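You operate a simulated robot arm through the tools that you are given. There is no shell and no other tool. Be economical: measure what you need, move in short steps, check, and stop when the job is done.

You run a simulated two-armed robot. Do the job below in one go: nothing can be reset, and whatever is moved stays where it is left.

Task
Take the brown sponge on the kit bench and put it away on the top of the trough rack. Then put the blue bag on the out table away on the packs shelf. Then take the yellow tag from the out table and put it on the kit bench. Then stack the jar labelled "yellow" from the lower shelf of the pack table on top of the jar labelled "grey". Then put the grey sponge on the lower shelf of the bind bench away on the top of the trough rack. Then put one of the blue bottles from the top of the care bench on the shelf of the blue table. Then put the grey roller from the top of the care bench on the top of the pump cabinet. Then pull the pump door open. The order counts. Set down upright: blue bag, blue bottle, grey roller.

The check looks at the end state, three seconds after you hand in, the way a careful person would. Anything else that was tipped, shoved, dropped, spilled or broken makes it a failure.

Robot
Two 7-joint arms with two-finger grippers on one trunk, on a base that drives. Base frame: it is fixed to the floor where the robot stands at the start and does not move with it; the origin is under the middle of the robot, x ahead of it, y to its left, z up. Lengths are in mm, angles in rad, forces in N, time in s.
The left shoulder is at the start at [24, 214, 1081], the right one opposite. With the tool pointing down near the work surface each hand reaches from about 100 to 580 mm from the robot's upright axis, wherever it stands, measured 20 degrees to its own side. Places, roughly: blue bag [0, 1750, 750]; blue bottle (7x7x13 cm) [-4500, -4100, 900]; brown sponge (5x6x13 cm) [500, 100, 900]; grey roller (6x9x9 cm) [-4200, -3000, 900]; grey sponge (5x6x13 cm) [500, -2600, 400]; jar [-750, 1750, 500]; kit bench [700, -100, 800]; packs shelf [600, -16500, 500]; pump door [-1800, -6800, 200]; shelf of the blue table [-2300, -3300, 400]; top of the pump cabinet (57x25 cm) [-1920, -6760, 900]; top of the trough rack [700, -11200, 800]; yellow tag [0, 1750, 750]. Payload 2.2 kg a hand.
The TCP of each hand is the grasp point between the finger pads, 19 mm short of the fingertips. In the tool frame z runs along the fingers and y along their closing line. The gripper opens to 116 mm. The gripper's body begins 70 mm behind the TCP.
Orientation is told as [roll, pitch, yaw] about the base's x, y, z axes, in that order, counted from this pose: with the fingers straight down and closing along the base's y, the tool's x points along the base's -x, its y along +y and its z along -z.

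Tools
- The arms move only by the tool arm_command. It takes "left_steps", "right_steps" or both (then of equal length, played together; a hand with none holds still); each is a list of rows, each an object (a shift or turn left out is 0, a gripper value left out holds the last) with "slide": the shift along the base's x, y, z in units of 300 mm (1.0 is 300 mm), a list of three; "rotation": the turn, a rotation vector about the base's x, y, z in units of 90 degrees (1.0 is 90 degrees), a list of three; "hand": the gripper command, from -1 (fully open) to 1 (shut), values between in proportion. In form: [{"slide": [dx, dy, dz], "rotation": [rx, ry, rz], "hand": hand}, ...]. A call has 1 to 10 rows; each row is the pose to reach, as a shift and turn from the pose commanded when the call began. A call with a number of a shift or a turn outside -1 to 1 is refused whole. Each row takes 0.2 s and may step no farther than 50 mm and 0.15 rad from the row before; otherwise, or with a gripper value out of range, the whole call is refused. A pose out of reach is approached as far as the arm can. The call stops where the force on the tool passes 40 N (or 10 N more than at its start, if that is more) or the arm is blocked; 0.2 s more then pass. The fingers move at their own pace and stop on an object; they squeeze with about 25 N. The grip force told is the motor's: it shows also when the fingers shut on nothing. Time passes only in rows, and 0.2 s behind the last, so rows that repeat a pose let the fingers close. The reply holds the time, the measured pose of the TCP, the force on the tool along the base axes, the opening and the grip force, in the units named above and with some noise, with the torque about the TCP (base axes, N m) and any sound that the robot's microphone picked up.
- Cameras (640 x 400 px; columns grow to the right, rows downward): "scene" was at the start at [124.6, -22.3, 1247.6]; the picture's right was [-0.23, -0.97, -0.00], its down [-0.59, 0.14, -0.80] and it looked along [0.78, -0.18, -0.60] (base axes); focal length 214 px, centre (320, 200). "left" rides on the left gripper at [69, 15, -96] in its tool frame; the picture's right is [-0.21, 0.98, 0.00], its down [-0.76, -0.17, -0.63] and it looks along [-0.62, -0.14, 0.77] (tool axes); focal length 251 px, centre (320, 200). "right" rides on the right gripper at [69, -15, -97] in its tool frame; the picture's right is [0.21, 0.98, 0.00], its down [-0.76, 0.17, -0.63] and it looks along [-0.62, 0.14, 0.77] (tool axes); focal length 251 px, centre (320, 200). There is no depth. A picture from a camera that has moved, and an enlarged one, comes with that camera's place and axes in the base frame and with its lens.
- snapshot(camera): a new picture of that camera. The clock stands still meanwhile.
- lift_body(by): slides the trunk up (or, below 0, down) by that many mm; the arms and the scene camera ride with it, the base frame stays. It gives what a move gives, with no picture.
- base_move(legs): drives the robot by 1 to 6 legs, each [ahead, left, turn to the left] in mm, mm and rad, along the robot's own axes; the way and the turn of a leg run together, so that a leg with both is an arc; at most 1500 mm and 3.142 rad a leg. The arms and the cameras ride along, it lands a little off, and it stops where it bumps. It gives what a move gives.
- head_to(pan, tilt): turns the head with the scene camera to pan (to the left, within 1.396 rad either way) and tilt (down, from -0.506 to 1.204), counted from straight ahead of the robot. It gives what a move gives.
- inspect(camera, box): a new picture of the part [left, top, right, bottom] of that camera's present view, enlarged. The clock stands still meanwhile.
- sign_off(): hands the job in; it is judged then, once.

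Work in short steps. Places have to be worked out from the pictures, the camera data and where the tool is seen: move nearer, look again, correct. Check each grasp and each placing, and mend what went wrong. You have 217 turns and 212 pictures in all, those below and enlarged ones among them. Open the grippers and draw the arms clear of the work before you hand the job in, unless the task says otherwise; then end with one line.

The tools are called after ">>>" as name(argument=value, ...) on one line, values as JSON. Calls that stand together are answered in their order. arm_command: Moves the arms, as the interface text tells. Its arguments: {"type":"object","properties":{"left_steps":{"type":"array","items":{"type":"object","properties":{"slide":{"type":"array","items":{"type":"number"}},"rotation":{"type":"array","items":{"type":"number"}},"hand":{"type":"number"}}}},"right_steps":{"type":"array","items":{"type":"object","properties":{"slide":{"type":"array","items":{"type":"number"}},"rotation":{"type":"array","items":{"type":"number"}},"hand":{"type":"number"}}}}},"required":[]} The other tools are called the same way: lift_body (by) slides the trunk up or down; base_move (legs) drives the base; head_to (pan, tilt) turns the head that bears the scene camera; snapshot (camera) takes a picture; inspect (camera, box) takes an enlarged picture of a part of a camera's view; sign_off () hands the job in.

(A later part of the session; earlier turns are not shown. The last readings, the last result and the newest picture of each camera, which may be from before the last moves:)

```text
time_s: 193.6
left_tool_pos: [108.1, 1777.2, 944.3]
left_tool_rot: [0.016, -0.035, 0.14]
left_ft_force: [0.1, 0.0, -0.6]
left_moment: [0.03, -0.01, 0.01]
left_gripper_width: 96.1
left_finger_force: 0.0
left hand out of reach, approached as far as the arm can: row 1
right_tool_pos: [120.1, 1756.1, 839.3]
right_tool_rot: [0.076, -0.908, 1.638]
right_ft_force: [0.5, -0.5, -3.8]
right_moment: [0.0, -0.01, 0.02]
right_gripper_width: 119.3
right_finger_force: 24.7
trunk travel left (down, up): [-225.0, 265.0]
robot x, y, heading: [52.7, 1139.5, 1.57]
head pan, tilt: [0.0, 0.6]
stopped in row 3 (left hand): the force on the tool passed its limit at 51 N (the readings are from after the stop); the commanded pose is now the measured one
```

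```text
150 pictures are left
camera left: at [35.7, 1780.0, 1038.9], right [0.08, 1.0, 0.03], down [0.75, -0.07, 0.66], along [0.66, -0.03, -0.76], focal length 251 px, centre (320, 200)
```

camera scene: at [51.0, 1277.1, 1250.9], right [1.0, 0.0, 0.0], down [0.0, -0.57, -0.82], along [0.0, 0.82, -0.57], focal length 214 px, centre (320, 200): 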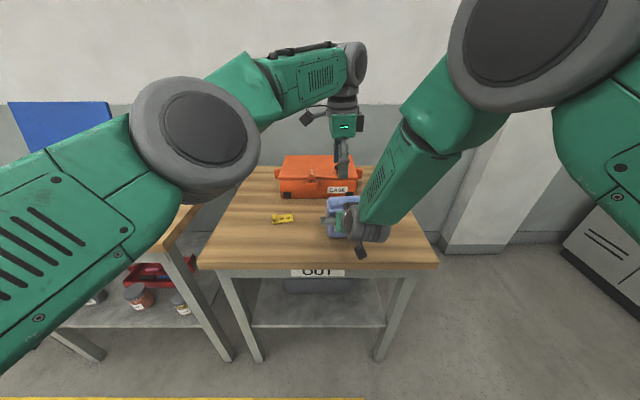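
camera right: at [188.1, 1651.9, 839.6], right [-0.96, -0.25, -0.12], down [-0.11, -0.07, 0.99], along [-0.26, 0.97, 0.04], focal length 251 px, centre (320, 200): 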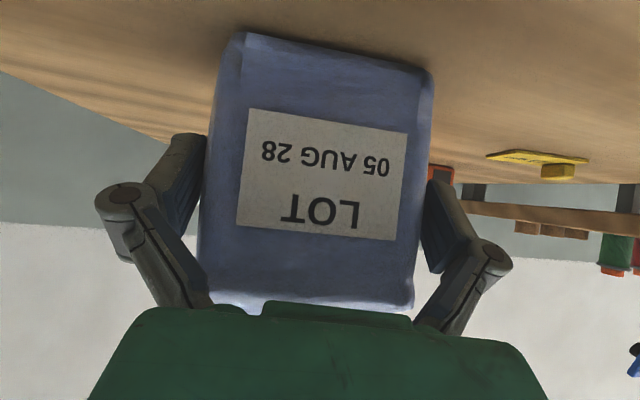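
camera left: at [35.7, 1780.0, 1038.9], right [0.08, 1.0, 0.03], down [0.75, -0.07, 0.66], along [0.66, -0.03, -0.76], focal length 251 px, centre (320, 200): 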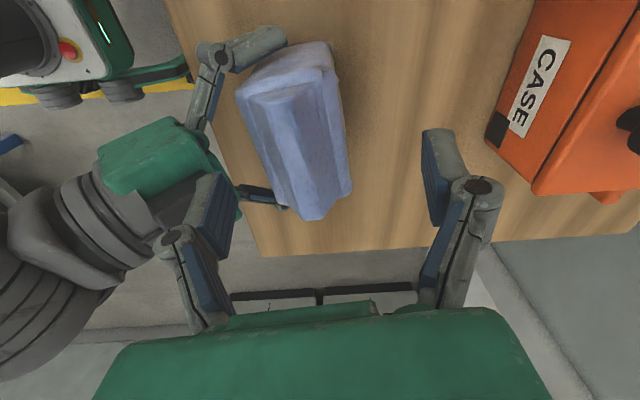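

The left front finger met the right hand's mount. I go up, shift to x≈88, y≈1766 where the gap in front of the bag is free, narrow the opening to 80, and lower again gently.

>>> arm_command(left_steps=[{"slide": [0, 0, 0.07], "hand": -0.38}, {"slide": [-0.067, -0.037, 0.07]}, {"slide": [-0.067, -0.037, -0.03]}])

>>> snapshot(camera="left")

```text
time_s: 194.4
left_tool_pos: [86.3, 1765.8, 933.0]
left_tool_rot: [0.016, -0.033, 0.14]
left_ft_force: [0.4, 0.0, -0.1]
left_moment: [-0.02, 0.07, 0.02]
left_gripper_width: 80.1
left_finger_force: 0.1
right_tool_pos: [119.5, 1757.9, 838.4]
right_tool_rot: [0.075, -0.907, 1.638]
right_ft_force: [0.7, -0.4, -4.2]
right_moment: [-0.05, 0.03, 0.01]
right_gripper_width: 119.5
right_finger_force: 24.7
trunk travel left (down, up): [-225.0, 265.0]
robot x, y, heading: [52.0, 1142.2, 1.569]
head pan, tilt: [0.0, 0.6]
```

```text
149 pictures are left
camera left: at [14.0, 1769.4, 1027.6], right [0.08, 1.0, 0.02], down [0.75, -0.07, 0.66], along [0.66, -0.03, -0.75], focal length 251 px, centre (320, 200)
```

left: 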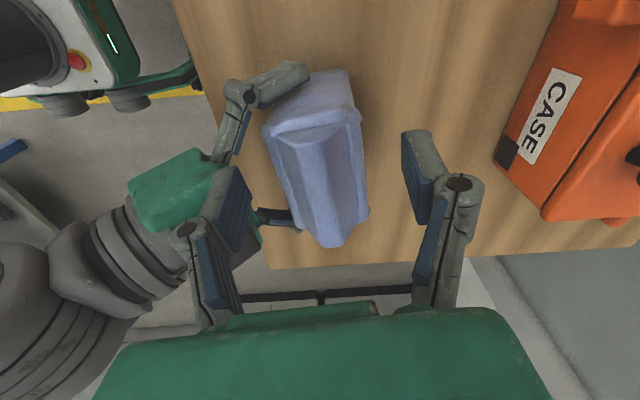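

The bag spans y 1738–1794 here. I narrow to 72 and continue down to z≈888 in small steps.

>>> arm_command(left_steps=[{"slide": [0.02, 0.0, 0], "hand": -0.24}, {"slide": [0.02, 0, -0.05]}, {"slide": [0.02, 0, -0.1]}, {"slide": [0.02, 0, -0.15]}])

>>> snapshot(camera="left")

```text
time_s: 195.4
left_tool_pos: [94.9, 1765.6, 888.9]
left_tool_rot: [0.016, -0.035, 0.14]
left_ft_force: [2.5, 2.4, -0.3]
left_moment: [0.02, 0.03, 0.08]
left_gripper_width: 70.5
left_finger_force: 0.1
right_tool_pos: [119.2, 1756.4, 838.9]
right_tool_rot: [0.077, -0.909, 1.637]
right_ft_force: [-2.7, -2.4, -2.8]
right_moment: [0.06, -0.15, -0.04]
right_gripper_width: 119.7
right_finger_force: 25.3
trunk travel left (down, up): [-225.0, 265.0]
robot x, y, heading: [50.9, 1139.9, 1.566]
head pan, tilt: [0.0, 0.6]
```

```text
148 pictures are left
camera left: at [21.2, 1768.4, 983.2], right [0.08, 1.0, 0.02], down [0.75, -0.07, 0.66], along [0.66, -0.03, -0.75], focal length 251 px, centre (320, 200)
```

left: 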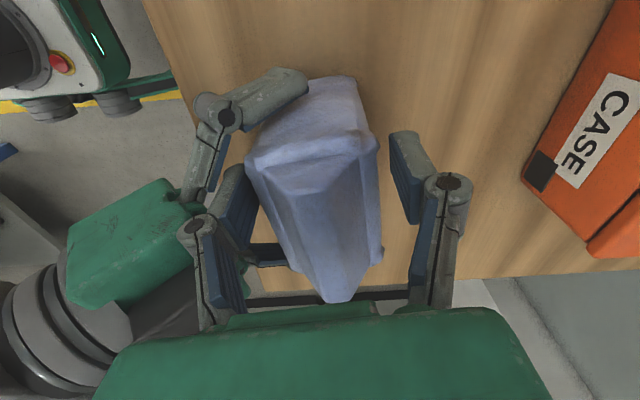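

The left fingers straddle the bag's upper part. I close them.

>>> arm_command(left_steps=[{"slide": [0, 0, 0], "hand": 1}, {"slide": [0, 0, 0]}, {"slide": [0, 0, 0]}])

>>> snapshot(camera="left")

```text
time_s: 196.2
left_tool_pos: [93.9, 1764.3, 889.6]
left_tool_rot: [0.014, -0.035, 0.136]
left_ft_force: [6.1, -10.8, -0.3]
left_moment: [-0.17, 0.14, -0.29]
left_gripper_width: 64.0
left_finger_force: 24.5
right_tool_pos: [119.8, 1758.0, 840.0]
right_tool_rot: [0.077, -0.911, 1.637]
right_ft_force: [-5.5, 10.3, -2.4]
right_moment: [-0.44, -0.35, 0.03]
right_gripper_width: 118.5
right_finger_force: 24.7
trunk travel left (down, up): [-225.0, 265.0]
robot x, y, heading: [54.1, 1142.1, 1.571]
head pan, tilt: [0.0, 0.6]
```

```text
147 pictures are left
camera left: at [21.5, 1767.6, 983.6], right [0.08, 1.0, 0.02], down [0.75, -0.07, 0.66], along [0.66, -0.03, -0.75], focal length 251 px, centre (320, 200)
```

left: 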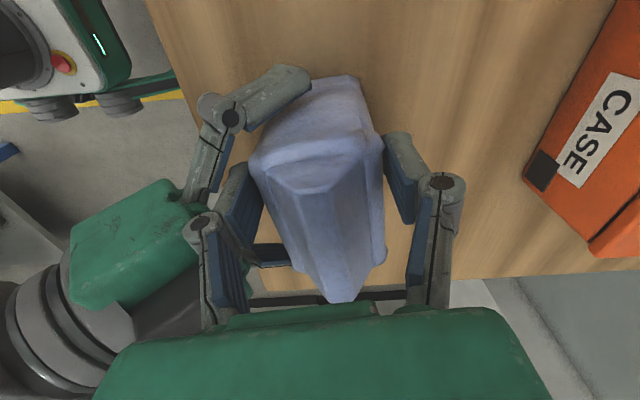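

Left hand holds it (64 mm, 25 N). Now I draw the right hand back along its tool axis in small steps.

>>> arm_command(right_steps=[{"slide": [0.002, -0.015, 0.01], "hand": -1}, {"slide": [0.004, -0.03, 0.02]}, {"slide": [0.006, -0.045, 0.03]}, {"slide": [0.008, -0.06, 0.04]}, {"slide": [0.011, -0.08, 0.055]}])

>>> snapshot(camera="left")

```text
time_s: 197.4
left_tool_pos: [93.8, 1765.3, 889.2]
left_tool_rot: [0.018, -0.035, 0.139]
left_ft_force: [0.3, 0.1, 0.7]
left_moment: [-0.06, 0.11, -0.01]
left_gripper_width: 63.7
left_finger_force: 25.2
right_tool_pos: [124.7, 1732.4, 855.4]
right_tool_rot: [0.079, -0.908, 1.634]
right_ft_force: [0.2, -0.1, 0.7]
right_moment: [0.02, 0.02, 0.01]
right_gripper_width: 116.1
right_finger_force: 0.0
trunk travel left (down, up): [-225.0, 265.0]
robot x, y, heading: [51.4, 1146.5, 1.575]
head pan, tilt: [0.0, 0.6]
```

```text
146 pictures are left
camera left: at [20.9, 1768.1, 984.5], right [0.08, 1.0, 0.02], down [0.75, -0.07, 0.66], along [0.66, -0.03, -0.76], focal length 251 px, centre (320, 200)
```

left: 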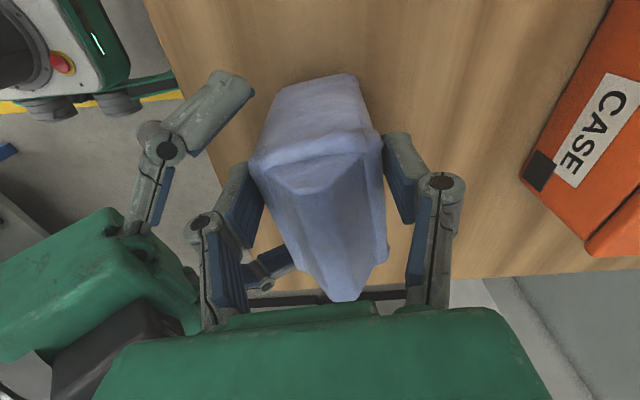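

The right hand is free and the bag stands. I draw the right hand well away, and then turn the bag a quarter with the left hand so its narrow side will face the robot.

>>> arm_command(right_steps=[{"slide": [0.02, -0.1, 0.08]}, {"slide": [0.06, -0.2, 0.16]}, {"slide": [0.16, -0.3, 0.24]}, {"slide": [0.28, -0.35, 0.33]}, {"slide": [0.4, -0.4, 0.4]}, {"slide": [0.5, -0.4, 0.45]}, {"slide": [0.6, -0.4, 0.5]}])

>>> arm_command(left_steps=[{"slide": [0, 0, 0.06]}, {"slide": [-0.04, 0, 0.1], "rotation": [0, 0, 0.09]}, {"slide": [-0.08, 0, 0.1], "rotation": [0, 0, 0.18]}, {"slide": [-0.12, 0, 0.1], "rotation": [0, 0, 0.27]}, {"slide": [-0.16, 0, 0.1], "rotation": [0, 0, 0.36]}, {"slide": [-0.2, 0, 0.1], "rotation": [0, 0, 0.45]}, {"slide": [-0.24, 0, 0.1], "rotation": [0, 0, 0.54]}, {"slide": [-0.26, 0, 0.1], "rotation": [0, 0, 0.63]}, {"slide": [-0.28, 0, 0.1], "rotation": [0, 0, 0.72]}, {"slide": [-0.28, 0, 0.1], "rotation": [0, 0, 0.81]}])

>>> snapshot(camera="scene")

```text
time_s: 199.0
left_tool_pos: [95.2, 1764.2, 891.0]
left_tool_rot: [0.019, -0.032, 0.14]
left_ft_force: [0.9, -0.2, 0.0]
left_moment: [-0.03, 0.09, -0.01]
left_gripper_width: 63.5
left_finger_force: 24.9
right_tool_pos: [305.2, 1611.7, 1004.0]
right_tool_rot: [0.081, -0.911, 1.635]
right_ft_force: [0.2, -0.7, 0.6]
right_moment: [0.0, 0.01, -0.03]
right_gripper_width: 115.8
right_finger_force: 0.1
trunk travel left (down, up): [-225.0, 265.0]
robot x, y, heading: [51.2, 1139.8, 1.565]
head pan, tilt: [0.0, 0.6]
```

```text
time_s: 201.2
left_tool_pos: [10.8, 1764.0, 919.3]
left_tool_rot: [0.019, -0.034, 1.414]
left_ft_force: [0.0, 1.1, -3.8]
left_moment: [-0.11, 0.0, 0.01]
left_gripper_width: 63.8
left_finger_force: 25.0
right_tool_pos: [305.2, 1613.0, 1003.7]
right_tool_rot: [0.078, -0.91, 1.636]
right_ft_force: [0.5, -0.1, -0.1]
right_moment: [-0.02, -0.01, 0.01]
right_gripper_width: 116.0
right_finger_force: 0.1
trunk travel left (down, up): [-225.0, 265.0]
robot x, y, heading: [53.3, 1143.1, 1.573]
head pan, tilt: [0.0, 0.6]
```

```text
145 pictures are left
camera scene: at [51.4, 1274.9, 1251.2], right [1.0, 0.0, 0.0], down [0.0, -0.57, -0.82], along [0.0, 0.82, -0.57], focal length 214 px, centre (320, 200)
```

scene: 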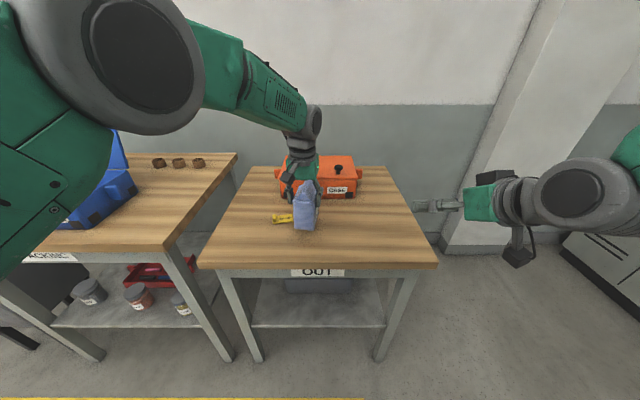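

The bag is turned nicely and held. I finish the turn, shift 20 mm right away from the tag, and lower to the table.

>>> arm_command(left_steps=[{"slide": [0.03, 0, 0], "rotation": [0, 0, 0.05]}, {"slide": [0.07, 0, -0.03], "rotation": [0, 0, 0.1]}, {"slide": [0.07, 0, -0.06], "rotation": [0, 0, 0.1]}, {"slide": [0.07, 0, -0.08], "rotation": [0, 0, 0.1]}, {"slide": [0.07, 0, -0.095], "rotation": [0, 0, 0.1]}, {"slide": [0.07, 0, -0.105], "rotation": [0, 0, 0.1]}])

>>> inspect(camera="scene", box=[230, 140, 390, 250])

```text
time_s: 202.6
left_tool_pos: [28.0, 1765.9, 887.8]
left_tool_rot: [0.017, -0.034, 1.577]
left_ft_force: [0.1, 0.3, -3.8]
left_moment: [-0.09, -0.04, 0.04]
left_gripper_width: 63.6
left_finger_force: 24.9
right_tool_pos: [303.7, 1612.7, 1004.9]
right_tool_rot: [0.077, -0.91, 1.635]
right_ft_force: [0.7, 1.1, -0.7]
right_moment: [0.0, -0.01, -0.03]
right_gripper_width: 115.8
right_finger_force: 0.1
trunk travel left (down, up): [-225.0, 265.0]
robot x, y, heading: [54.9, 1144.5, 1.57]
head pan, tilt: [0.0, 0.6]
```

```text
3.64 times, centred on (310, 195) of scene
camera zoom: at [51.4, 1274.9, 1251.2], right [1.0, 0.0, 0.0], down [0.0, -0.57, -0.82], along [0.0, 0.82, -0.57], focal length 780 px, centre (356, 218)
```

zoom: 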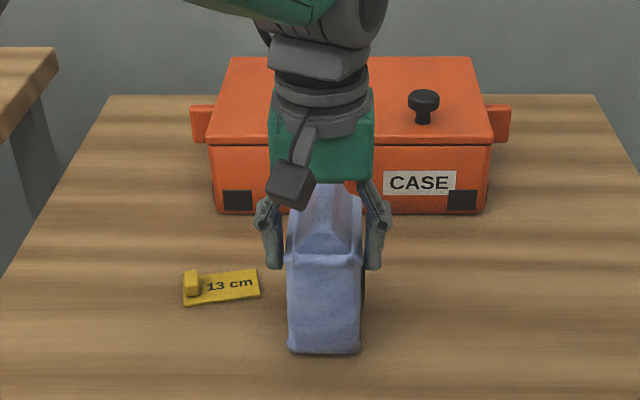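

Still hanging just above the table; I lower the last millimetres.

>>> arm_command(left_steps=[{"slide": [0, 0, -0.01]}, {"slide": [0, 0, -0.02]}, {"slide": [0, 0, -0.03]}, {"slide": [0, 0, -0.04]}])

```text
time_s: 203.6
left_tool_pos: [27.8, 1766.3, 878.2]
left_tool_rot: [0.017, -0.039, 1.574]
left_ft_force: [-4.1, 2.2, 14.6]
left_moment: [0.05, -0.19, 0.07]
left_gripper_width: 63.8
left_finger_force: 25.0
right_tool_pos: [304.4, 1610.5, 1004.8]
right_tool_rot: [0.078, -0.908, 1.639]
right_ft_force: [-0.1, 0.0, 0.7]
right_moment: [-0.01, -0.02, 0.01]
right_gripper_width: 116.2
right_finger_force: 0.1
trunk travel left (down, up): [-225.0, 265.0]
robot x, y, heading: [54.2, 1142.9, 1.567]
head pan, tilt: [0.0, 0.6]
```

It stands on the table. I release, rise, draw back and pitch the left hand forward 50°.

>>> arm_command(left_steps=[{"slide": [0, 0, 0.008]}, {"slide": [0, 0, 0.008], "hand": -1}, {"slide": [0, 0, 0.008]}, {"slide": [0, 0, 0.1]}, {"slide": [0, 0, 0.25]}, {"slide": [0, 0, 0.4]}, {"slide": [0, -0.1, 0.5]}, {"slide": [0, -0.24, 0.55]}, {"slide": [0, -0.38, 0.55]}])

>>> arm_command(left_steps=[{"slide": [0, 0, 0], "rotation": [0.08, 0, 0]}, {"slide": [0, 0.0, 0], "rotation": [0.16, 0, 0]}, {"slide": [0, 0.02, -0.03], "rotation": [0.24, 0, 0]}, {"slide": [0, 0.03, -0.06], "rotation": [0.32, 0, 0]}, {"slide": [0, 0.04, -0.1], "rotation": [0.4, 0, 0]}, {"slide": [0, 0.05, -0.15], "rotation": [0.48, 0, 0]}, {"slide": [0, 0.05, -0.2], "rotation": [0.555, 0, 0]}])

>>> snapshot(camera="left")

>>> inspect(camera="scene", box=[230, 140, 390, 250])

```text
time_s: 205.5
left_tool_pos: [16.3, 1662.5, 931.9]
left_tool_rot: [0.002, 0.19, 1.598]
left_ft_force: [-1.0, 0.5, 0.1]
left_moment: [0.05, -0.02, -0.04]
left_gripper_width: 116.1
left_finger_force: 0.1
right_tool_pos: [304.1, 1610.5, 1006.0]
right_tool_rot: [0.077, -0.912, 1.634]
right_ft_force: [0.0, -0.6, 0.0]
right_moment: [0.02, -0.05, 0.0]
right_gripper_width: 115.5
right_finger_force: 0.2
trunk travel left (down, up): [-225.0, 265.0]
robot x, y, heading: [47.7, 1141.1, 1.575]
head pan, tilt: [0.0, 0.6]
stopped in row 9 (left hand): the arm was blocked; the commanded pose is now the measured one
```

```text
time_s: 207.3
left_tool_pos: [0.2, 1688.5, 910.5]
left_tool_rot: [-0.088, -0.628, 1.706]
left_ft_force: [0.0, 0.0, 0.0]
left_moment: [-0.01, 0.01, -0.01]
left_gripper_width: 116.3
left_finger_force: 0.0
left hand out of reach, approached as far as the arm can: row 6, 7
right_tool_pos: [303.6, 1606.2, 1007.3]
right_tool_rot: [0.075, -0.914, 1.637]
right_ft_force: [1.0, -0.6, 0.2]
right_moment: [0.01, -0.02, 0.0]
right_gripper_width: 115.6
right_finger_force: 0.2
trunk travel left (down, up): [-225.0, 265.0]
robot x, y, heading: [51.7, 1142.6, 1.575]
head pan, tilt: [0.0, 0.6]
stopped in row 7 (left hand): the arm was blocked; the commanded pose is now the measured one
```

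```text
143 pictures are left
camera left: at [-7.7, 1574.4, 947.0], right [-0.99, 0.09, 0.06], down [0.08, 0.25, 0.97], along [0.07, 0.96, -0.25], focal length 251 px, centre (320, 200)
```

left: 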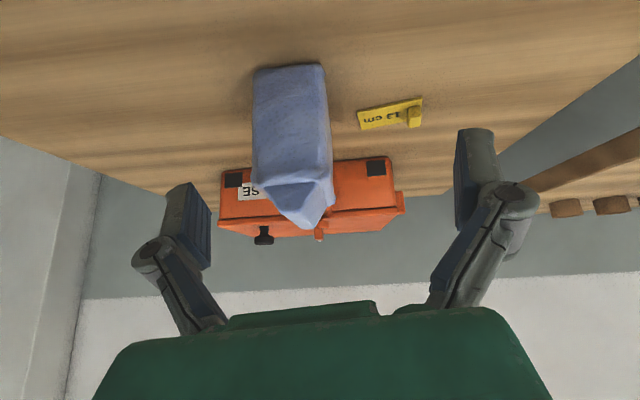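

```text
3.64 times, centred on (310, 195) of scene
camera zoom: at [51.0, 1272.8, 1251.5], right [1.0, 0.0, 0.0], down [0.0, -0.57, -0.82], along [0.0, 0.82, -0.57], focal length 780 px, centre (356, 218)
```

zoom: 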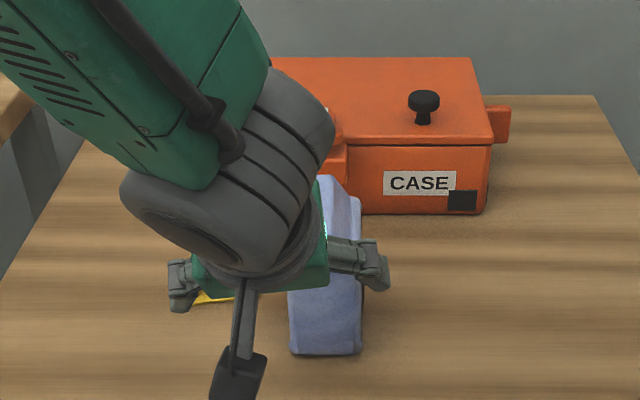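

The arm is cramped near the robot's middle line. I move the base 120 mm right and 40 back, so the bag lies on the left hand's own side, then correct the hand's turn.

>>> base_move(legs=[[-40, 0, 0], [0, -120, 0]])

>>> arm_command(left_steps=[{"slide": [-0.06, 0.0, 0.05], "rotation": [0.03, 0.01, -0.012]}, {"slide": [-0.12, 0.01, 0.05], "rotation": [0.07, 0.02, -0.025]}, {"slide": [-0.2, 0.02, 0.03], "rotation": [0.11, 0.032, -0.04]}, {"slide": [-0.29, 0.03, 0.0], "rotation": [0.153, 0.045, -0.057]}])

>>> snapshot(camera="left")

```text
time_s: 209.0
left_tool_pos: [81.4, 1650.7, 907.4]
left_tool_rot: [-0.128, -0.62, 1.731]
left_ft_force: [-3.6, -0.1, -0.1]
left_moment: [-0.05, -0.18, -0.09]
left_gripper_width: 116.2
left_finger_force: 0.1
right_tool_pos: [382.3, 1569.5, 1014.1]
right_tool_rot: [0.019, -0.91, 1.682]
right_ft_force: [-2.1, 0.2, 0.1]
right_moment: [-0.02, -0.07, -0.08]
right_gripper_width: 116.0
right_finger_force: 0.1
trunk travel left (down, up): [-225.0, 265.0]
robot x, y, heading: [159.6, 1101.1, 1.571]
head pan, tilt: [0.0, 0.6]
```

```text
time_s: 210.0
left_tool_pos: [26.4, 1658.0, 910.8]
left_tool_rot: [-0.006, -0.875, 1.561]
left_ft_force: [-0.4, -0.3, 0.5]
left_moment: [0.0, 0.02, -0.01]
left_gripper_width: 116.1
left_finger_force: 0.2
right_tool_pos: [417.1, 1566.1, 1006.0]
right_tool_rot: [0.075, -0.915, 1.64]
right_ft_force: [0.5, 0.4, -0.3]
right_moment: [-0.01, 0.06, 0.05]
right_gripper_width: 115.8
right_finger_force: 0.1
trunk travel left (down, up): [-225.0, 265.0]
robot x, y, heading: [161.6, 1104.4, 1.569]
head pan, tilt: [0.0, 0.6]
```

```text
141 pictures are left
camera left: at [10.0, 1539.1, 920.3], right [-0.98, 0.15, 0.16], down [0.16, 0.0, 0.99], along [0.15, 0.99, -0.02], focal length 251 px, centre (320, 200)
```

left: 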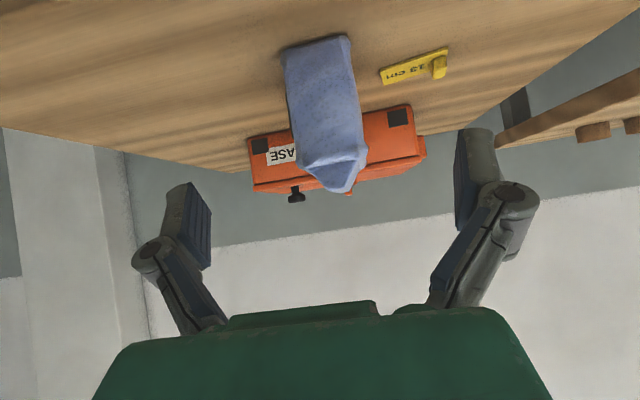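

Aligned now; bag centre x≈26, shoulder front y≈1742. I advance along the tool axis to y≈1778, z≈840.

>>> arm_command(left_steps=[{"slide": [0, 0.13, -0.012]}, {"slide": [-0.003, 0.22, -0.088]}, {"slide": [-0.006, 0.31, -0.163]}])

>>> snapshot(camera="left")

```text
time_s: 210.8
left_tool_pos: [18.5, 1750.0, 861.4]
left_tool_rot: [-0.02, -0.872, 1.569]
left_ft_force: [0.9, 0.1, 0.0]
left_moment: [0.02, 0.0, 0.01]
left_gripper_width: 116.3
left_finger_force: 0.0
right_tool_pos: [410.3, 1567.1, 1008.0]
right_tool_rot: [0.066, -0.912, 1.65]
right_ft_force: [-0.8, 1.1, 0.2]
right_moment: [0.02, -0.03, 0.02]
right_gripper_width: 116.1
right_finger_force: 0.0
trunk travel left (down, up): [-225.0, 265.0]
robot x, y, heading: [165.5, 1101.8, 1.573]
head pan, tilt: [0.0, 0.6]
```

```text
140 pictures are left
camera left: at [2.0, 1632.5, 870.3], right [-0.98, 0.15, 0.15], down [0.15, 0.0, 0.99], along [0.15, 0.99, -0.02], focal length 251 px, centre (320, 200)
```

left: 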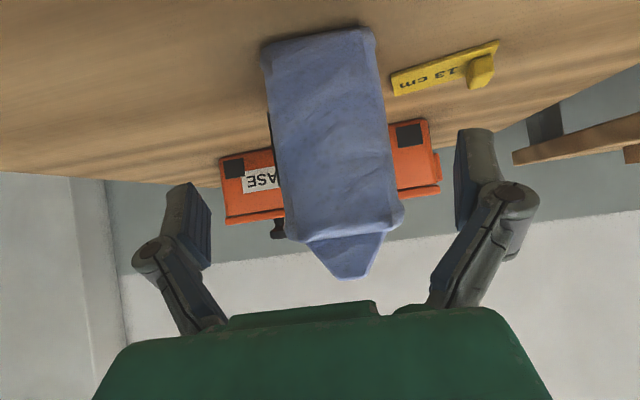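

Bag well centred between the fingers. I go the last 27 mm and close.

>>> arm_command(left_steps=[{"slide": [0.015, 0.05, -0.04]}, {"slide": [0.02, 0.09, -0.072]}, {"slide": [0.02, 0.09, -0.072], "hand": 1}, {"slide": [0.02, 0.09, -0.072]}, {"slide": [0.02, 0.09, -0.072]}])

>>> snapshot(camera="left")

```text
time_s: 212.0
left_tool_pos: [41.5, 1778.3, 842.8]
left_tool_rot: [0.003, -0.875, 1.549]
left_ft_force: [0.8, -0.2, -2.9]
left_moment: [-0.21, 0.06, 0.03]
left_gripper_width: 63.7
left_finger_force: 24.9
right_tool_pos: [428.4, 1564.1, 1005.3]
right_tool_rot: [0.095, -0.919, 1.624]
right_ft_force: [0.6, -0.5, -0.3]
right_moment: [0.01, 0.05, 0.01]
right_gripper_width: 116.1
right_finger_force: 0.2
trunk travel left (down, up): [-225.0, 265.0]
robot x, y, heading: [166.0, 1103.1, 1.568]
head pan, tilt: [0.0, 0.6]
```

```text
139 pictures are left
camera left: at [24.8, 1658.3, 851.9], right [-0.97, 0.15, 0.17], down [0.17, 0.0, 0.99], along [0.15, 0.99, -0.02], focal length 251 px, centre (320, 200)
```

left: 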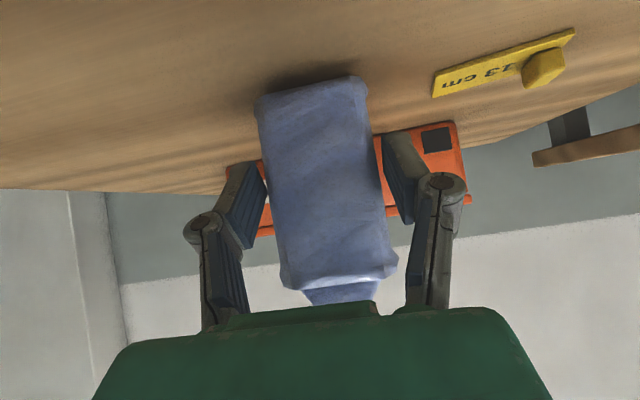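

A firm grip (63.7 mm, 25 N). I lift it and back off, then turn around and watch the grip.

>>> arm_command(left_steps=[{"slide": [0, 0, 0.1]}, {"slide": [0, 0, 0.22]}, {"slide": [0, 0, 0.34]}, {"slide": [-0.05, -0.05, 0.45]}, {"slide": [-0.15, -0.1, 0.5]}, {"slide": [-0.25, -0.15, 0.5]}])

>>> base_move(legs=[[-500, 0, 0], [0, 260, 0], [0, 0, -1.571], [0, 0, -1.568]])

>>> snapshot(camera="left")

>>> snapshot(camera="scene")

```text
time_s: 213.4
left_tool_pos: [-24.3, 1731.1, 994.2]
left_tool_rot: [0.011, -0.874, 1.542]
left_ft_force: [1.9, 0.0, -2.5]
left_moment: [-0.21, 0.08, 0.04]
left_gripper_width: 63.9
left_finger_force: 25.1
right_tool_pos: [432.7, 1564.6, 1004.5]
right_tool_rot: [0.1, -0.914, 1.617]
right_ft_force: [1.1, -0.1, -1.0]
right_moment: [0.02, 0.06, 0.05]
right_gripper_width: 116.0
right_finger_force: 0.0
trunk travel left (down, up): [-225.0, 265.0]
robot x, y, heading: [168.8, 1102.5, 1.57]
head pan, tilt: [0.0, 0.6]
```

```text
time_s: 225.6
left_tool_pos: [58.5, -35.9, 998.5]
left_tool_rot: [0.034, -0.874, -1.649]
left_ft_force: [-6.4, -0.5, -3.0]
left_moment: [0.28, -0.25, 0.17]
left_gripper_width: 63.9
left_finger_force: 25.2
right_tool_pos: [-395.2, 143.2, 999.7]
right_tool_rot: [0.13, -0.916, -1.579]
right_ft_force: [-2.9, 0.7, -0.4]
right_moment: [-0.03, -0.21, 0.2]
right_gripper_width: 115.9
right_finger_force: 0.1
trunk travel left (down, up): [-225.0, 265.0]
robot x, y, heading: [-99.4, 600.6, -1.601]
head pan, tilt: [0.0, 0.6]
```

```text
138 pictures are left
camera left: at [79.2, 80.4, 1007.2], right [0.96, -0.19, 0.19], down [-0.19, 0.01, 0.98], along [-0.19, -0.98, -0.03], focal length 251 px, centre (320, 200)
```

left: 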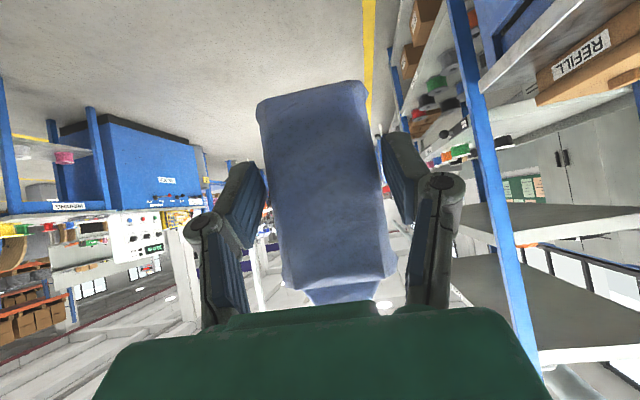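

```text
137 pictures are left
camera scene: at [-150.4, 466.8, 1250.3], right [-1.0, 0.03, -0.04], down [0.05, 0.57, -0.82], along [-0.01, -0.82, -0.57], focal length 214 px, centre (320, 200)
```

scene: 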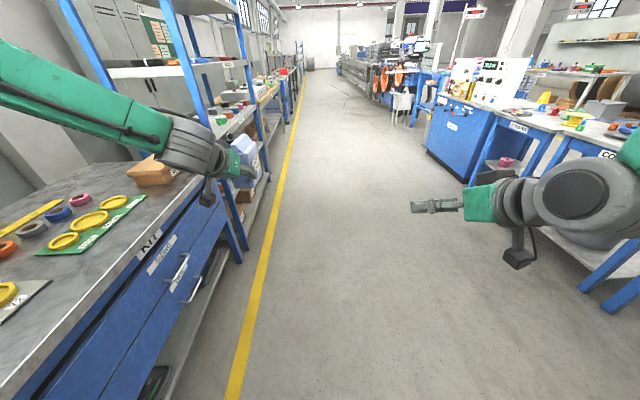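

The bag is firmly held. I correct the heading, shift a bit away from the racks and drive down the aisle.

>>> base_move(legs=[[0, -180, 0.03], [1500, 0, 0], [1500, 0, 0], [1500, 0, 0], [1500, 0, 0], [1500, 0, 0]])

>>> head_to(pan=0, tilt=0.4)

>>> snapshot(camera="scene")

```text
time_s: 262.2
left_tool_pos: [-27.2, -7520.9, 1001.5]
left_tool_rot: [0.026, -0.882, -1.605]
left_ft_force: [-3.3, -0.4, -3.4]
left_moment: [0.24, -0.15, 0.07]
left_gripper_width: 63.8
left_finger_force: 25.0
right_tool_pos: [-486.7, -7360.1, 1003.5]
right_tool_rot: [0.123, -0.916, -1.538]
right_ft_force: [-2.3, 0.6, -0.2]
right_moment: [-0.02, -0.11, 0.09]
right_gripper_width: 116.1
right_finger_force: 0.1
trunk travel left (down, up): [-225.0, 265.0]
robot x, y, heading: [-215.9, -6900.7, -1.556]
head pan, tilt: [0.0, 0.6]
```

```text
time_s: 262.9
left_tool_pos: [-16.9, -7519.2, 997.9]
left_tool_rot: [0.003, -0.883, -1.587]
left_ft_force: [0.3, 0.6, -4.6]
left_moment: [0.22, -0.02, -0.02]
left_gripper_width: 63.7
left_finger_force: 25.0
right_tool_pos: [-474.6, -7360.3, 1006.7]
right_tool_rot: [0.097, -0.918, -1.521]
right_ft_force: [0.0, 0.4, 0.8]
right_moment: [-0.02, -0.01, 0.03]
right_gripper_width: 116.1
right_finger_force: 0.0
trunk travel left (down, up): [-225.0, 265.0]
robot x, y, heading: [-217.8, -6899.0, -1.557]
head pan, tilt: [0.0, 0.4]
```

```text
136 pictures are left
camera scene: at [-203.3, -7035.0, 1269.2], right [-1.0, -0.01, 0.01], down [-0.02, 0.39, -0.92], along [0.01, -0.92, -0.39], focal length 214 px, centre (320, 200)
```

scene: 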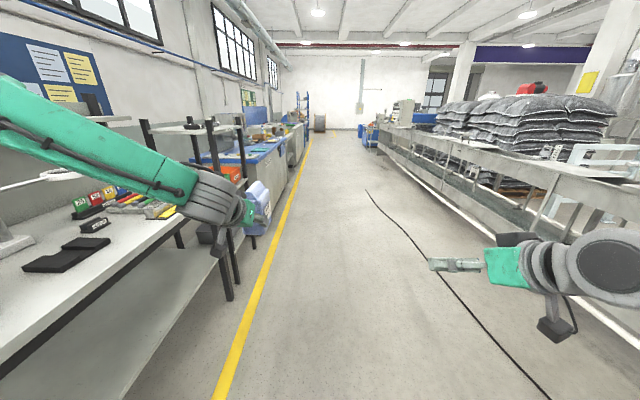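

Clear ahead. I drive another 7.2 m and look.

>>> base_move(legs=[[0, 0, -0.018], [1500, 0, 0], [1500, 0, 0], [1500, 0, 0], [1500, 0, 0], [1200, 0, 0]])

>>> head_to(pan=0.3, tilt=0.4)

>>> snapshot(camera="scene")

```text
time_s: 297.5
left_tool_pos: [54.4, -14727.2, 997.4]
left_tool_rot: [-0.004, -0.884, -1.598]
left_ft_force: [-0.5, 0.1, -2.9]
left_moment: [0.21, -0.02, 0.02]
left_gripper_width: 63.8
left_finger_force: 25.3
right_tool_pos: [-402.5, -14559.1, 1009.3]
right_tool_rot: [0.095, -0.917, -1.533]
right_ft_force: [0.1, -0.1, 0.5]
right_moment: [-0.01, 0.03, 0.04]
right_gripper_width: 116.1
right_finger_force: 0.2
trunk travel left (down, up): [-225.0, 265.0]
robot x, y, heading: [-137.5, -14106.8, -1.578]
head pan, tilt: [0.0, 0.4]
```

```text
time_s: 298.3
left_tool_pos: [54.8, -14723.2, 997.3]
left_tool_rot: [-0.011, -0.884, -1.597]
left_ft_force: [-1.1, 0.2, -5.0]
left_moment: [0.21, -0.08, 0.02]
left_gripper_width: 63.8
left_finger_force: 24.7
right_tool_pos: [-401.6, -14554.3, 1010.9]
right_tool_rot: [0.089, -0.919, -1.53]
right_ft_force: [-0.9, 0.3, 0.6]
right_moment: [-0.03, -0.04, 0.06]
right_gripper_width: 115.8
right_finger_force: 0.0
trunk travel left (down, up): [-225.0, 265.0]
robot x, y, heading: [-148.2, -14101.9, -1.577]
head pan, tilt: [0.3, 0.4]
```

```text
135 pictures are left
camera scene: at [-156.6, -14235.1, 1269.3], right [-0.96, -0.29, -0.03], down [-0.09, 0.38, -0.92], along [0.28, -0.88, -0.38], focal length 214 px, centre (320, 200)
```

scene: 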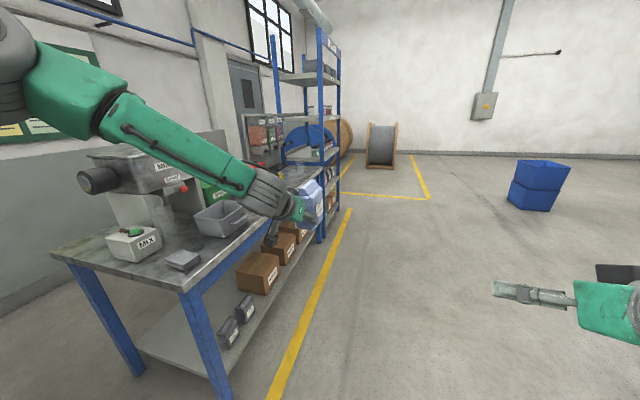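

The blue shelving rack stands near y≈-16300. I move right for turning room, drive level with it and turn to face it.

>>> base_move(legs=[[1000, -250, 0], [1200, 0, 0], [0, 0, 1.577]])

>>> head_to(pan=0, tilt=0.4)

>>> snapshot(camera="scene")

```text
time_s: 313.2
left_tool_pos: [194.0, -16085.5, 991.7]
left_tool_rot: [-0.049, -0.884, 0.013]
left_ft_force: [-0.9, 1.3, -6.1]
left_moment: [-0.07, 0.19, -0.02]
left_gripper_width: 63.9
left_finger_force: 24.4
right_tool_pos: [28.6, -16542.4, 1014.3]
right_tool_rot: [0.042, -0.914, 0.088]
right_ft_force: [0.1, 1.1, 0.5]
right_moment: [-0.05, -0.01, 0.0]
right_gripper_width: 116.2
right_finger_force: 0.0
trunk travel left (down, up): [-225.0, 265.0]
robot x, y, heading: [-424.8, -16311.3, 0.001]
head pan, tilt: [0.3, 0.4]
```

```text
time_s: 314.0
left_tool_pos: [189.2, -16086.4, 994.1]
left_tool_rot: [-0.038, -0.883, 0.002]
left_ft_force: [-1.1, 1.2, -4.9]
left_moment: [-0.01, 0.16, 0.01]
left_gripper_width: 63.9
left_finger_force: 25.1
right_tool_pos: [23.5, -16543.0, 1014.3]
right_tool_rot: [0.049, -0.918, 0.082]
right_ft_force: [-0.3, 1.3, -0.6]
right_moment: [-0.07, -0.08, -0.05]
right_gripper_width: 115.9
right_finger_force: 0.2
trunk travel left (down, up): [-225.0, 265.0]
robot x, y, heading: [-428.7, -16309.6, -0.003]
head pan, tilt: [0.0, 0.4]
```

```text
134 pictures are left
camera scene: at [-292.6, -16264.2, 1267.6], right [0.0, -1.0, 0.03], down [-0.39, -0.03, -0.92], along [0.92, -0.01, -0.39], focal length 214 px, centre (320, 200)
```

scene: 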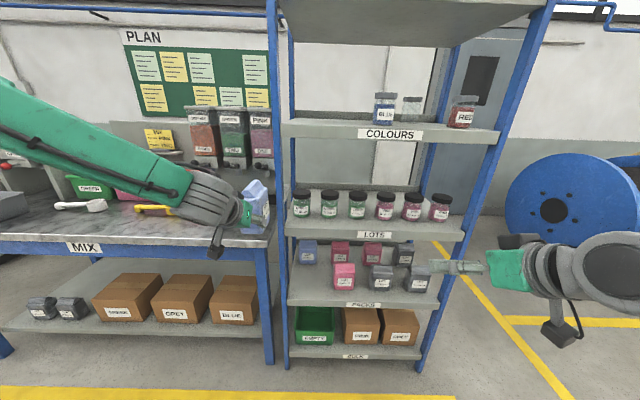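

This is the packs shelf (labelled, z≈500, front x≈400, about 300 mm clear). I enlarge it to find the free spot.

>>> inspect(camera="scene", box=[280, 225, 460, 315])

```text
3.56 times, centred on (370, 270) of scene
camera zoom: at [-292.6, -16264.2, 1267.6], right [0.0, -1.0, 0.03], down [-0.39, -0.03, -0.92], along [0.92, -0.01, -0.39], focal length 763 px, centre (142, -49)
```

zoom: 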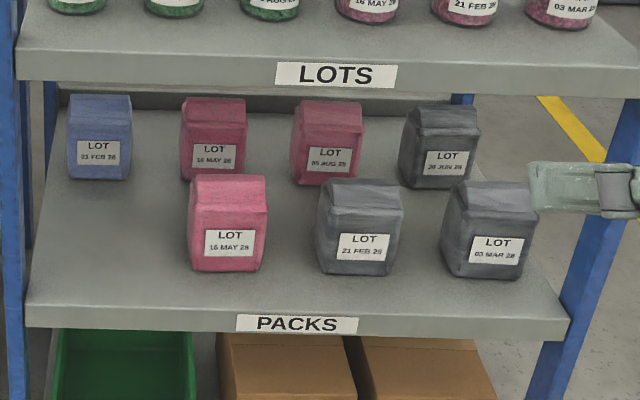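

The front-left spot (in front of the other blue pack, y≈-16235) is free. I lower the trunk and then the left hand so the bag hangs just above shelf level, still outside the rack.

>>> lift_body(by=-220)

>>> arm_command(left_steps=[{"slide": [0, 0, -0.12]}, {"slide": [0, 0, -0.24]}, {"slide": [0, 0, -0.36]}, {"slide": [0, 0, -0.48]}, {"slide": [0, 0, -0.52]}])

>>> base_move(legs=[[60, -90, 0]])

>>> snapshot(camera="scene")

>>> snapshot(camera="left")

```text
time_s: 316.4
left_tool_pos: [189.0, -16079.9, 774.8]
left_tool_rot: [-0.053, -0.885, 0.022]
left_ft_force: [0.5, 3.7, -4.6]
left_moment: [-0.16, 0.25, -0.06]
left_gripper_width: 64.0
left_finger_force: 24.8
right_tool_pos: [24.3, -16537.7, 797.7]
right_tool_rot: [0.034, -0.921, 0.098]
right_ft_force: [-0.5, 2.5, 0.2]
right_moment: [-0.14, 0.01, -0.17]
right_gripper_width: 115.8
right_finger_force: 0.1
trunk travel left (down, up): [-5.0, 485.0]
robot x, y, heading: [-428.1, -16305.6, 0.01]
head pan, tilt: [0.0, 0.4]
```

```text
time_s: 317.6
left_tool_pos: [189.6, -16131.5, 628.7]
left_tool_rot: [0.022, -0.888, -0.045]
left_ft_force: [0.4, -2.6, -2.7]
left_moment: [0.1, 0.22, 0.05]
left_gripper_width: 63.9
left_finger_force: 25.6
right_tool_pos: [22.3, -16588.6, 785.3]
right_tool_rot: [0.121, -0.921, 0.021]
right_ft_force: [0.2, -0.8, -1.0]
right_moment: [0.04, -0.04, 0.07]
right_gripper_width: 116.0
right_finger_force: 0.1
trunk travel left (down, up): [-5.0, 485.0]
robot x, y, heading: [-427.1, -16319.5, 0.0]
head pan, tilt: [0.0, 0.4]
```

```text
time_s: 318.7
left_tool_pos: [254.5, -16179.3, 610.7]
left_tool_rot: [-0.048, -0.876, 0.008]
left_ft_force: [1.0, 1.7, -6.0]
left_moment: [-0.12, 0.25, -0.02]
left_gripper_width: 64.1
left_finger_force: 25.5
right_tool_pos: [86.9, -16630.8, 793.1]
right_tool_rot: [0.036, -0.912, 0.086]
right_ft_force: [0.7, 0.8, -0.5]
right_moment: [-0.03, 0.05, -0.02]
right_gripper_width: 115.9
right_finger_force: 0.0
trunk travel left (down, up): [-5.0, 485.0]
robot x, y, heading: [-367.2, -16388.7, -0.006]
head pan, tilt: [0.0, 0.4]
```

```text
132 pictures are left
camera scene: at [-227.3, -16353.7, 1046.2], right [0.0, -1.0, 0.04], down [-0.4, -0.03, -0.92], along [0.92, -0.02, -0.4], focal length 214 px, centre (320, 200)
```

scene: 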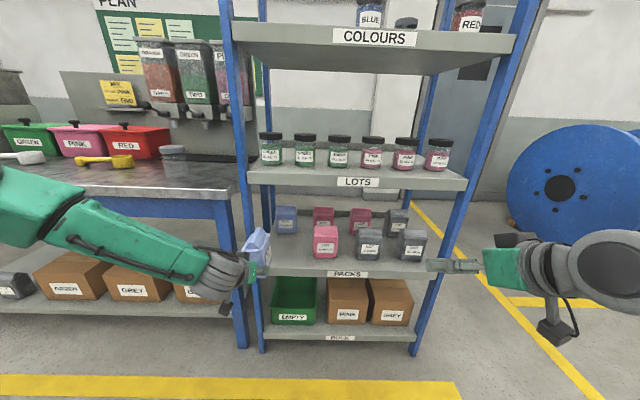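

```text
131 pictures are left
camera left: at [136.6, -16161.2, 619.8], right [0.17, 0.98, 0.14], down [-0.01, -0.14, 0.99], along [0.99, -0.17, -0.02], focal length 251 px, centre (320, 200)
```

left: 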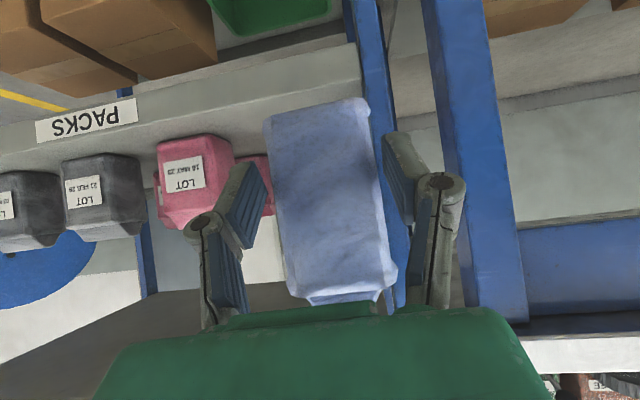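

The robot sways after drives (tool y wandered ~50 mm). I hold still for 2 s and re-read.

>>> arm_command(left_steps=[{"slide": [0, 0, 0]}, {"slide": [0, 0, 0]}, {"slide": [0, 0, 0]}, {"slide": [0, 0, 0]}, {"slide": [0, 0, 0]}, {"slide": [0, 0, 0]}, {"slide": [0, 0, 0]}, {"slide": [0, 0, 0]}, {"slide": [0, 0, 0]}, {"slide": [0, 0, 0]}])

>>> snapshot(camera="scene")

```text
time_s: 320.9
left_tool_pos: [247.4, -16180.9, 621.9]
left_tool_rot: [-0.02, -0.885, -0.009]
left_ft_force: [0.4, 2.4, -4.8]
left_moment: [-0.1, 0.21, -0.07]
left_gripper_width: 64.0
left_finger_force: 24.8
right_tool_pos: [78.5, -16634.6, 794.7]
right_tool_rot: [0.057, -0.926, 0.074]
right_ft_force: [-0.3, 1.7, 1.3]
right_moment: [-0.14, 0.02, -0.16]
right_gripper_width: 116.0
right_finger_force: 0.0
trunk travel left (down, up): [-5.0, 485.0]
robot x, y, heading: [-366.6, -16387.0, -0.005]
head pan, tilt: [0.0, 0.4]
```

```text
130 pictures are left
camera scene: at [-234.8, -16361.8, 1049.1], right [-0.01, -1.0, 0.02], down [-0.39, -0.02, -0.92], along [0.92, -0.01, -0.39], focal length 214 px, centre (320, 200)
```

scene: 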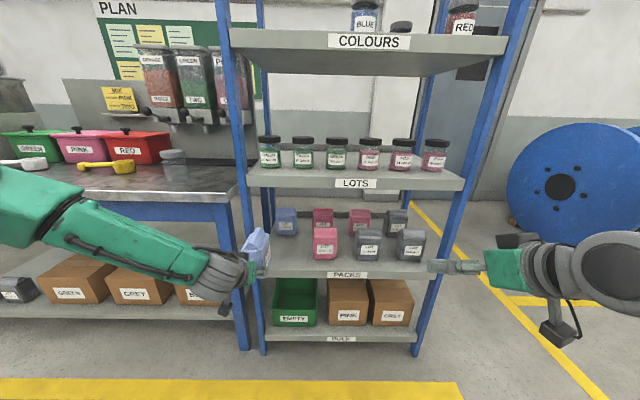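

Slot centre is y≈-16235. I drive 140 ahead and 50 right, so the bag enters over the shelf edge, and wait for it to settle.

>>> base_move(legs=[[0, -52, 0], [140, 0, 0]])

>>> arm_command(left_steps=[{"slide": [0, 0, 0]}, {"slide": [0, 0, 0]}, {"slide": [0, 0, 0]}, {"slide": [0, 0, 0]}, {"slide": [0, 0, 0]}, {"slide": [0, 0, 0]}, {"slide": [0, 0, 0]}, {"slide": [0, 0, 0]}, {"slide": [0, 0, 0]}, {"slide": [0, 0, 0]}])

>>> snapshot(camera="scene")

>>> snapshot(camera="left")

```text
time_s: 322.8
left_tool_pos: [384.9, -16263.5, 627.8]
left_tool_rot: [0.023, -0.887, -0.049]
left_ft_force: [0.5, -1.1, -4.8]
left_moment: [-0.01, 0.28, 0.04]
left_gripper_width: 63.9
left_finger_force: 25.7
right_tool_pos: [215.0, -16720.7, 787.3]
right_tool_rot: [0.113, -0.924, 0.024]
right_ft_force: [0.8, -1.3, -1.4]
right_moment: [0.07, 0.0, 0.06]
right_gripper_width: 115.7
right_finger_force: 0.1
trunk travel left (down, up): [-5.0, 485.0]
robot x, y, heading: [-232.1, -16446.4, -0.007]
head pan, tilt: [0.0, 0.4]
```

```text
time_s: 325.0
left_tool_pos: [382.2, -16261.1, 630.6]
left_tool_rot: [0.024, -0.889, -0.051]
left_ft_force: [0.3, 1.0, -3.3]
left_moment: [-0.01, 0.24, 0.03]
left_gripper_width: 63.9
left_finger_force: 25.0
right_tool_pos: [214.9, -16718.9, 791.4]
right_tool_rot: [0.109, -0.935, 0.025]
right_ft_force: [-0.1, -0.2, 0.2]
right_moment: [0.0, 0.0, -0.01]
right_gripper_width: 115.7
right_finger_force: 0.0
trunk travel left (down, up): [-5.0, 485.0]
robot x, y, heading: [-224.8, -16446.8, -0.011]
head pan, tilt: [0.0, 0.4]
```

```text
129 pictures are left
camera scene: at [-98.7, -16438.8, 1049.4], right [-0.01, -1.0, 0.01], down [-0.39, -0.01, -0.92], along [0.92, -0.01, -0.39], focal length 214 px, centre (320, 200)
```

scene: 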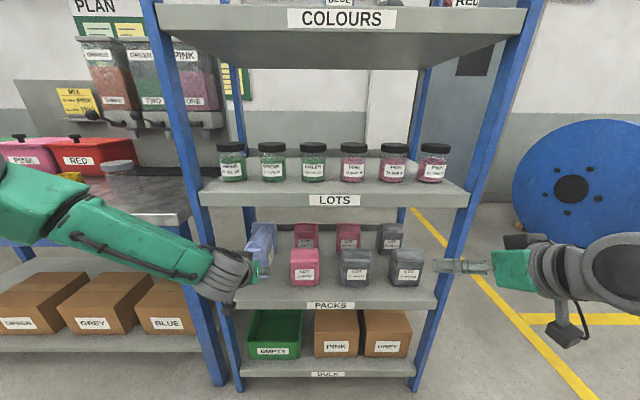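

```text
128 pictures are left
camera left: at [264.7, -16242.8, 637.5], right [0.16, 0.97, 0.18], down [-0.02, -0.18, 0.98], along [0.99, -0.17, -0.01], focal length 251 px, centre (320, 200)
```

left: 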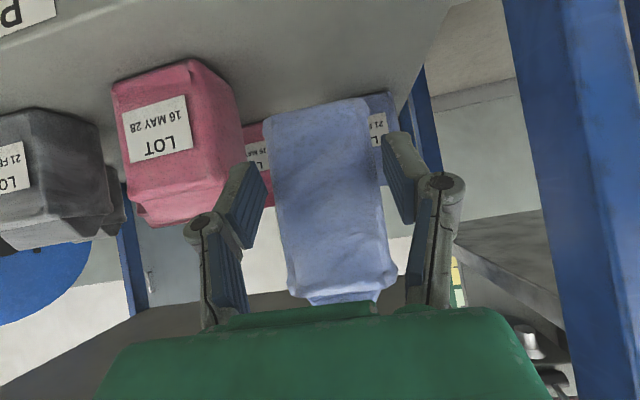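

Settled: y≈-16261. I shift the hand 28 mm left, then advance 60 mm with the base and check.

>>> arm_command(left_steps=[{"slide": [0, 0.05, 0]}, {"slide": [0, 0.095, 0]}])

>>> base_move(legs=[[65, 0, 0]])

>>> arm_command(left_steps=[{"slide": [0.03, 0, 0]}, {"slide": [0.06, 0, 0]}, {"slide": [0.06, 0, 0]}, {"slide": [0.06, 0, 0]}, {"slide": [0.06, 0, 0]}, {"slide": [0.06, 0, 0]}])

>>> snapshot(camera="left")

>>> inspect(camera="scene", box=[200, 180, 400, 320])

```text
time_s: 325.6
left_tool_pos: [381.5, -16225.5, 628.6]
left_tool_rot: [0.012, -0.889, -0.041]
left_ft_force: [-0.1, 0.1, -3.8]
left_moment: [-0.04, 0.25, -0.03]
left_gripper_width: 64.0
left_finger_force: 25.0
right_tool_pos: [214.1, -16713.0, 792.9]
right_tool_rot: [0.097, -0.934, 0.035]
right_ft_force: [0.2, 0.0, -0.1]
right_moment: [0.02, 0.03, -0.02]
right_gripper_width: 116.3
right_finger_force: 0.1
trunk travel left (down, up): [-5.0, 485.0]
robot x, y, heading: [-230.1, -16445.7, -0.01]
head pan, tilt: [0.0, 0.4]
```

```text
time_s: 326.6
left_tool_pos: [448.2, -16239.3, 631.5]
left_tool_rot: [0.034, -0.887, -0.061]
left_ft_force: [0.1, -0.7, -3.7]
left_moment: [0.01, 0.21, 0.02]
left_gripper_width: 63.7
left_finger_force: 24.6
right_tool_pos: [281.2, -16727.4, 787.5]
right_tool_rot: [0.122, -0.931, 0.016]
right_ft_force: [0.0, 0.8, 0.4]
right_moment: [0.04, 0.02, 0.07]
right_gripper_width: 115.6
right_finger_force: 0.0
trunk travel left (down, up): [-5.0, 485.0]
robot x, y, heading: [-165.8, -16448.0, -0.006]
head pan, tilt: [0.0, 0.4]
```

```text
time_s: 328.0
left_tool_pos: [464.0, -16236.5, 632.3]
left_tool_rot: [0.033, -0.892, -0.056]
left_ft_force: [0.4, 0.0, -2.7]
left_moment: [0.01, 0.24, -0.02]
left_gripper_width: 63.8
left_finger_force: 25.4
right_tool_pos: [281.9, -16723.9, 792.5]
right_tool_rot: [0.117, -0.942, 0.017]
right_ft_force: [-0.2, -0.1, 0.5]
right_moment: [0.0, -0.01, -0.01]
right_gripper_width: 116.0
right_finger_force: 0.1
trunk travel left (down, up): [-5.0, 485.0]
robot x, y, heading: [-166.8, -16448.8, -0.004]
head pan, tilt: [0.0, 0.4]
```

```text
127 pictures are left
camera left: at [347.1, -16218.2, 639.7], right [0.16, 0.97, 0.19], down [-0.02, -0.19, 0.98], along [0.99, -0.17, -0.01], focal length 251 px, centre (320, 200)
```

left: 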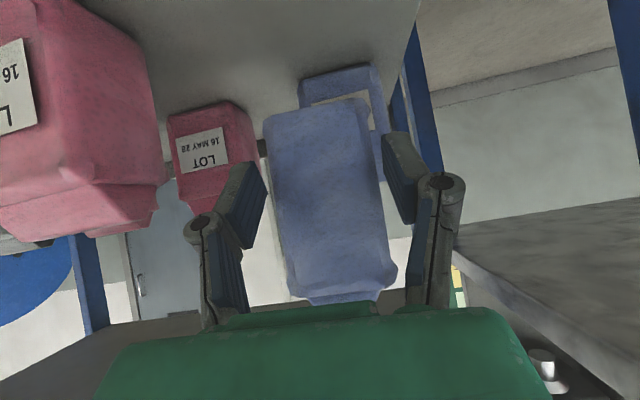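

```text
2.86 times, centred on (300, 250) of scene
camera zoom: at [-33.0, -16446.1, 1049.5], right [-0.01, -1.0, 0.0], down [-0.39, 0.0, -0.92], along [0.92, -0.01, -0.39], focal length 613 px, centre (377, 57)
```

zoom: 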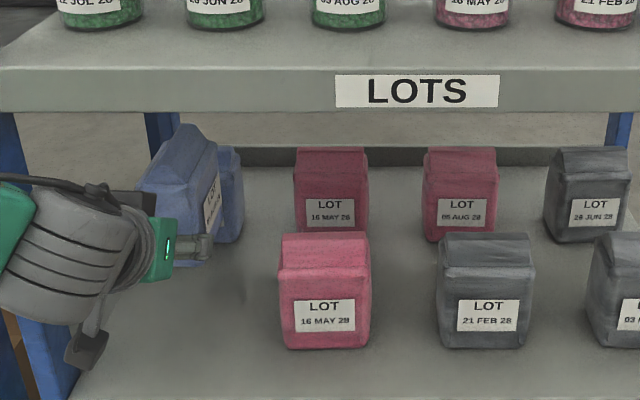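

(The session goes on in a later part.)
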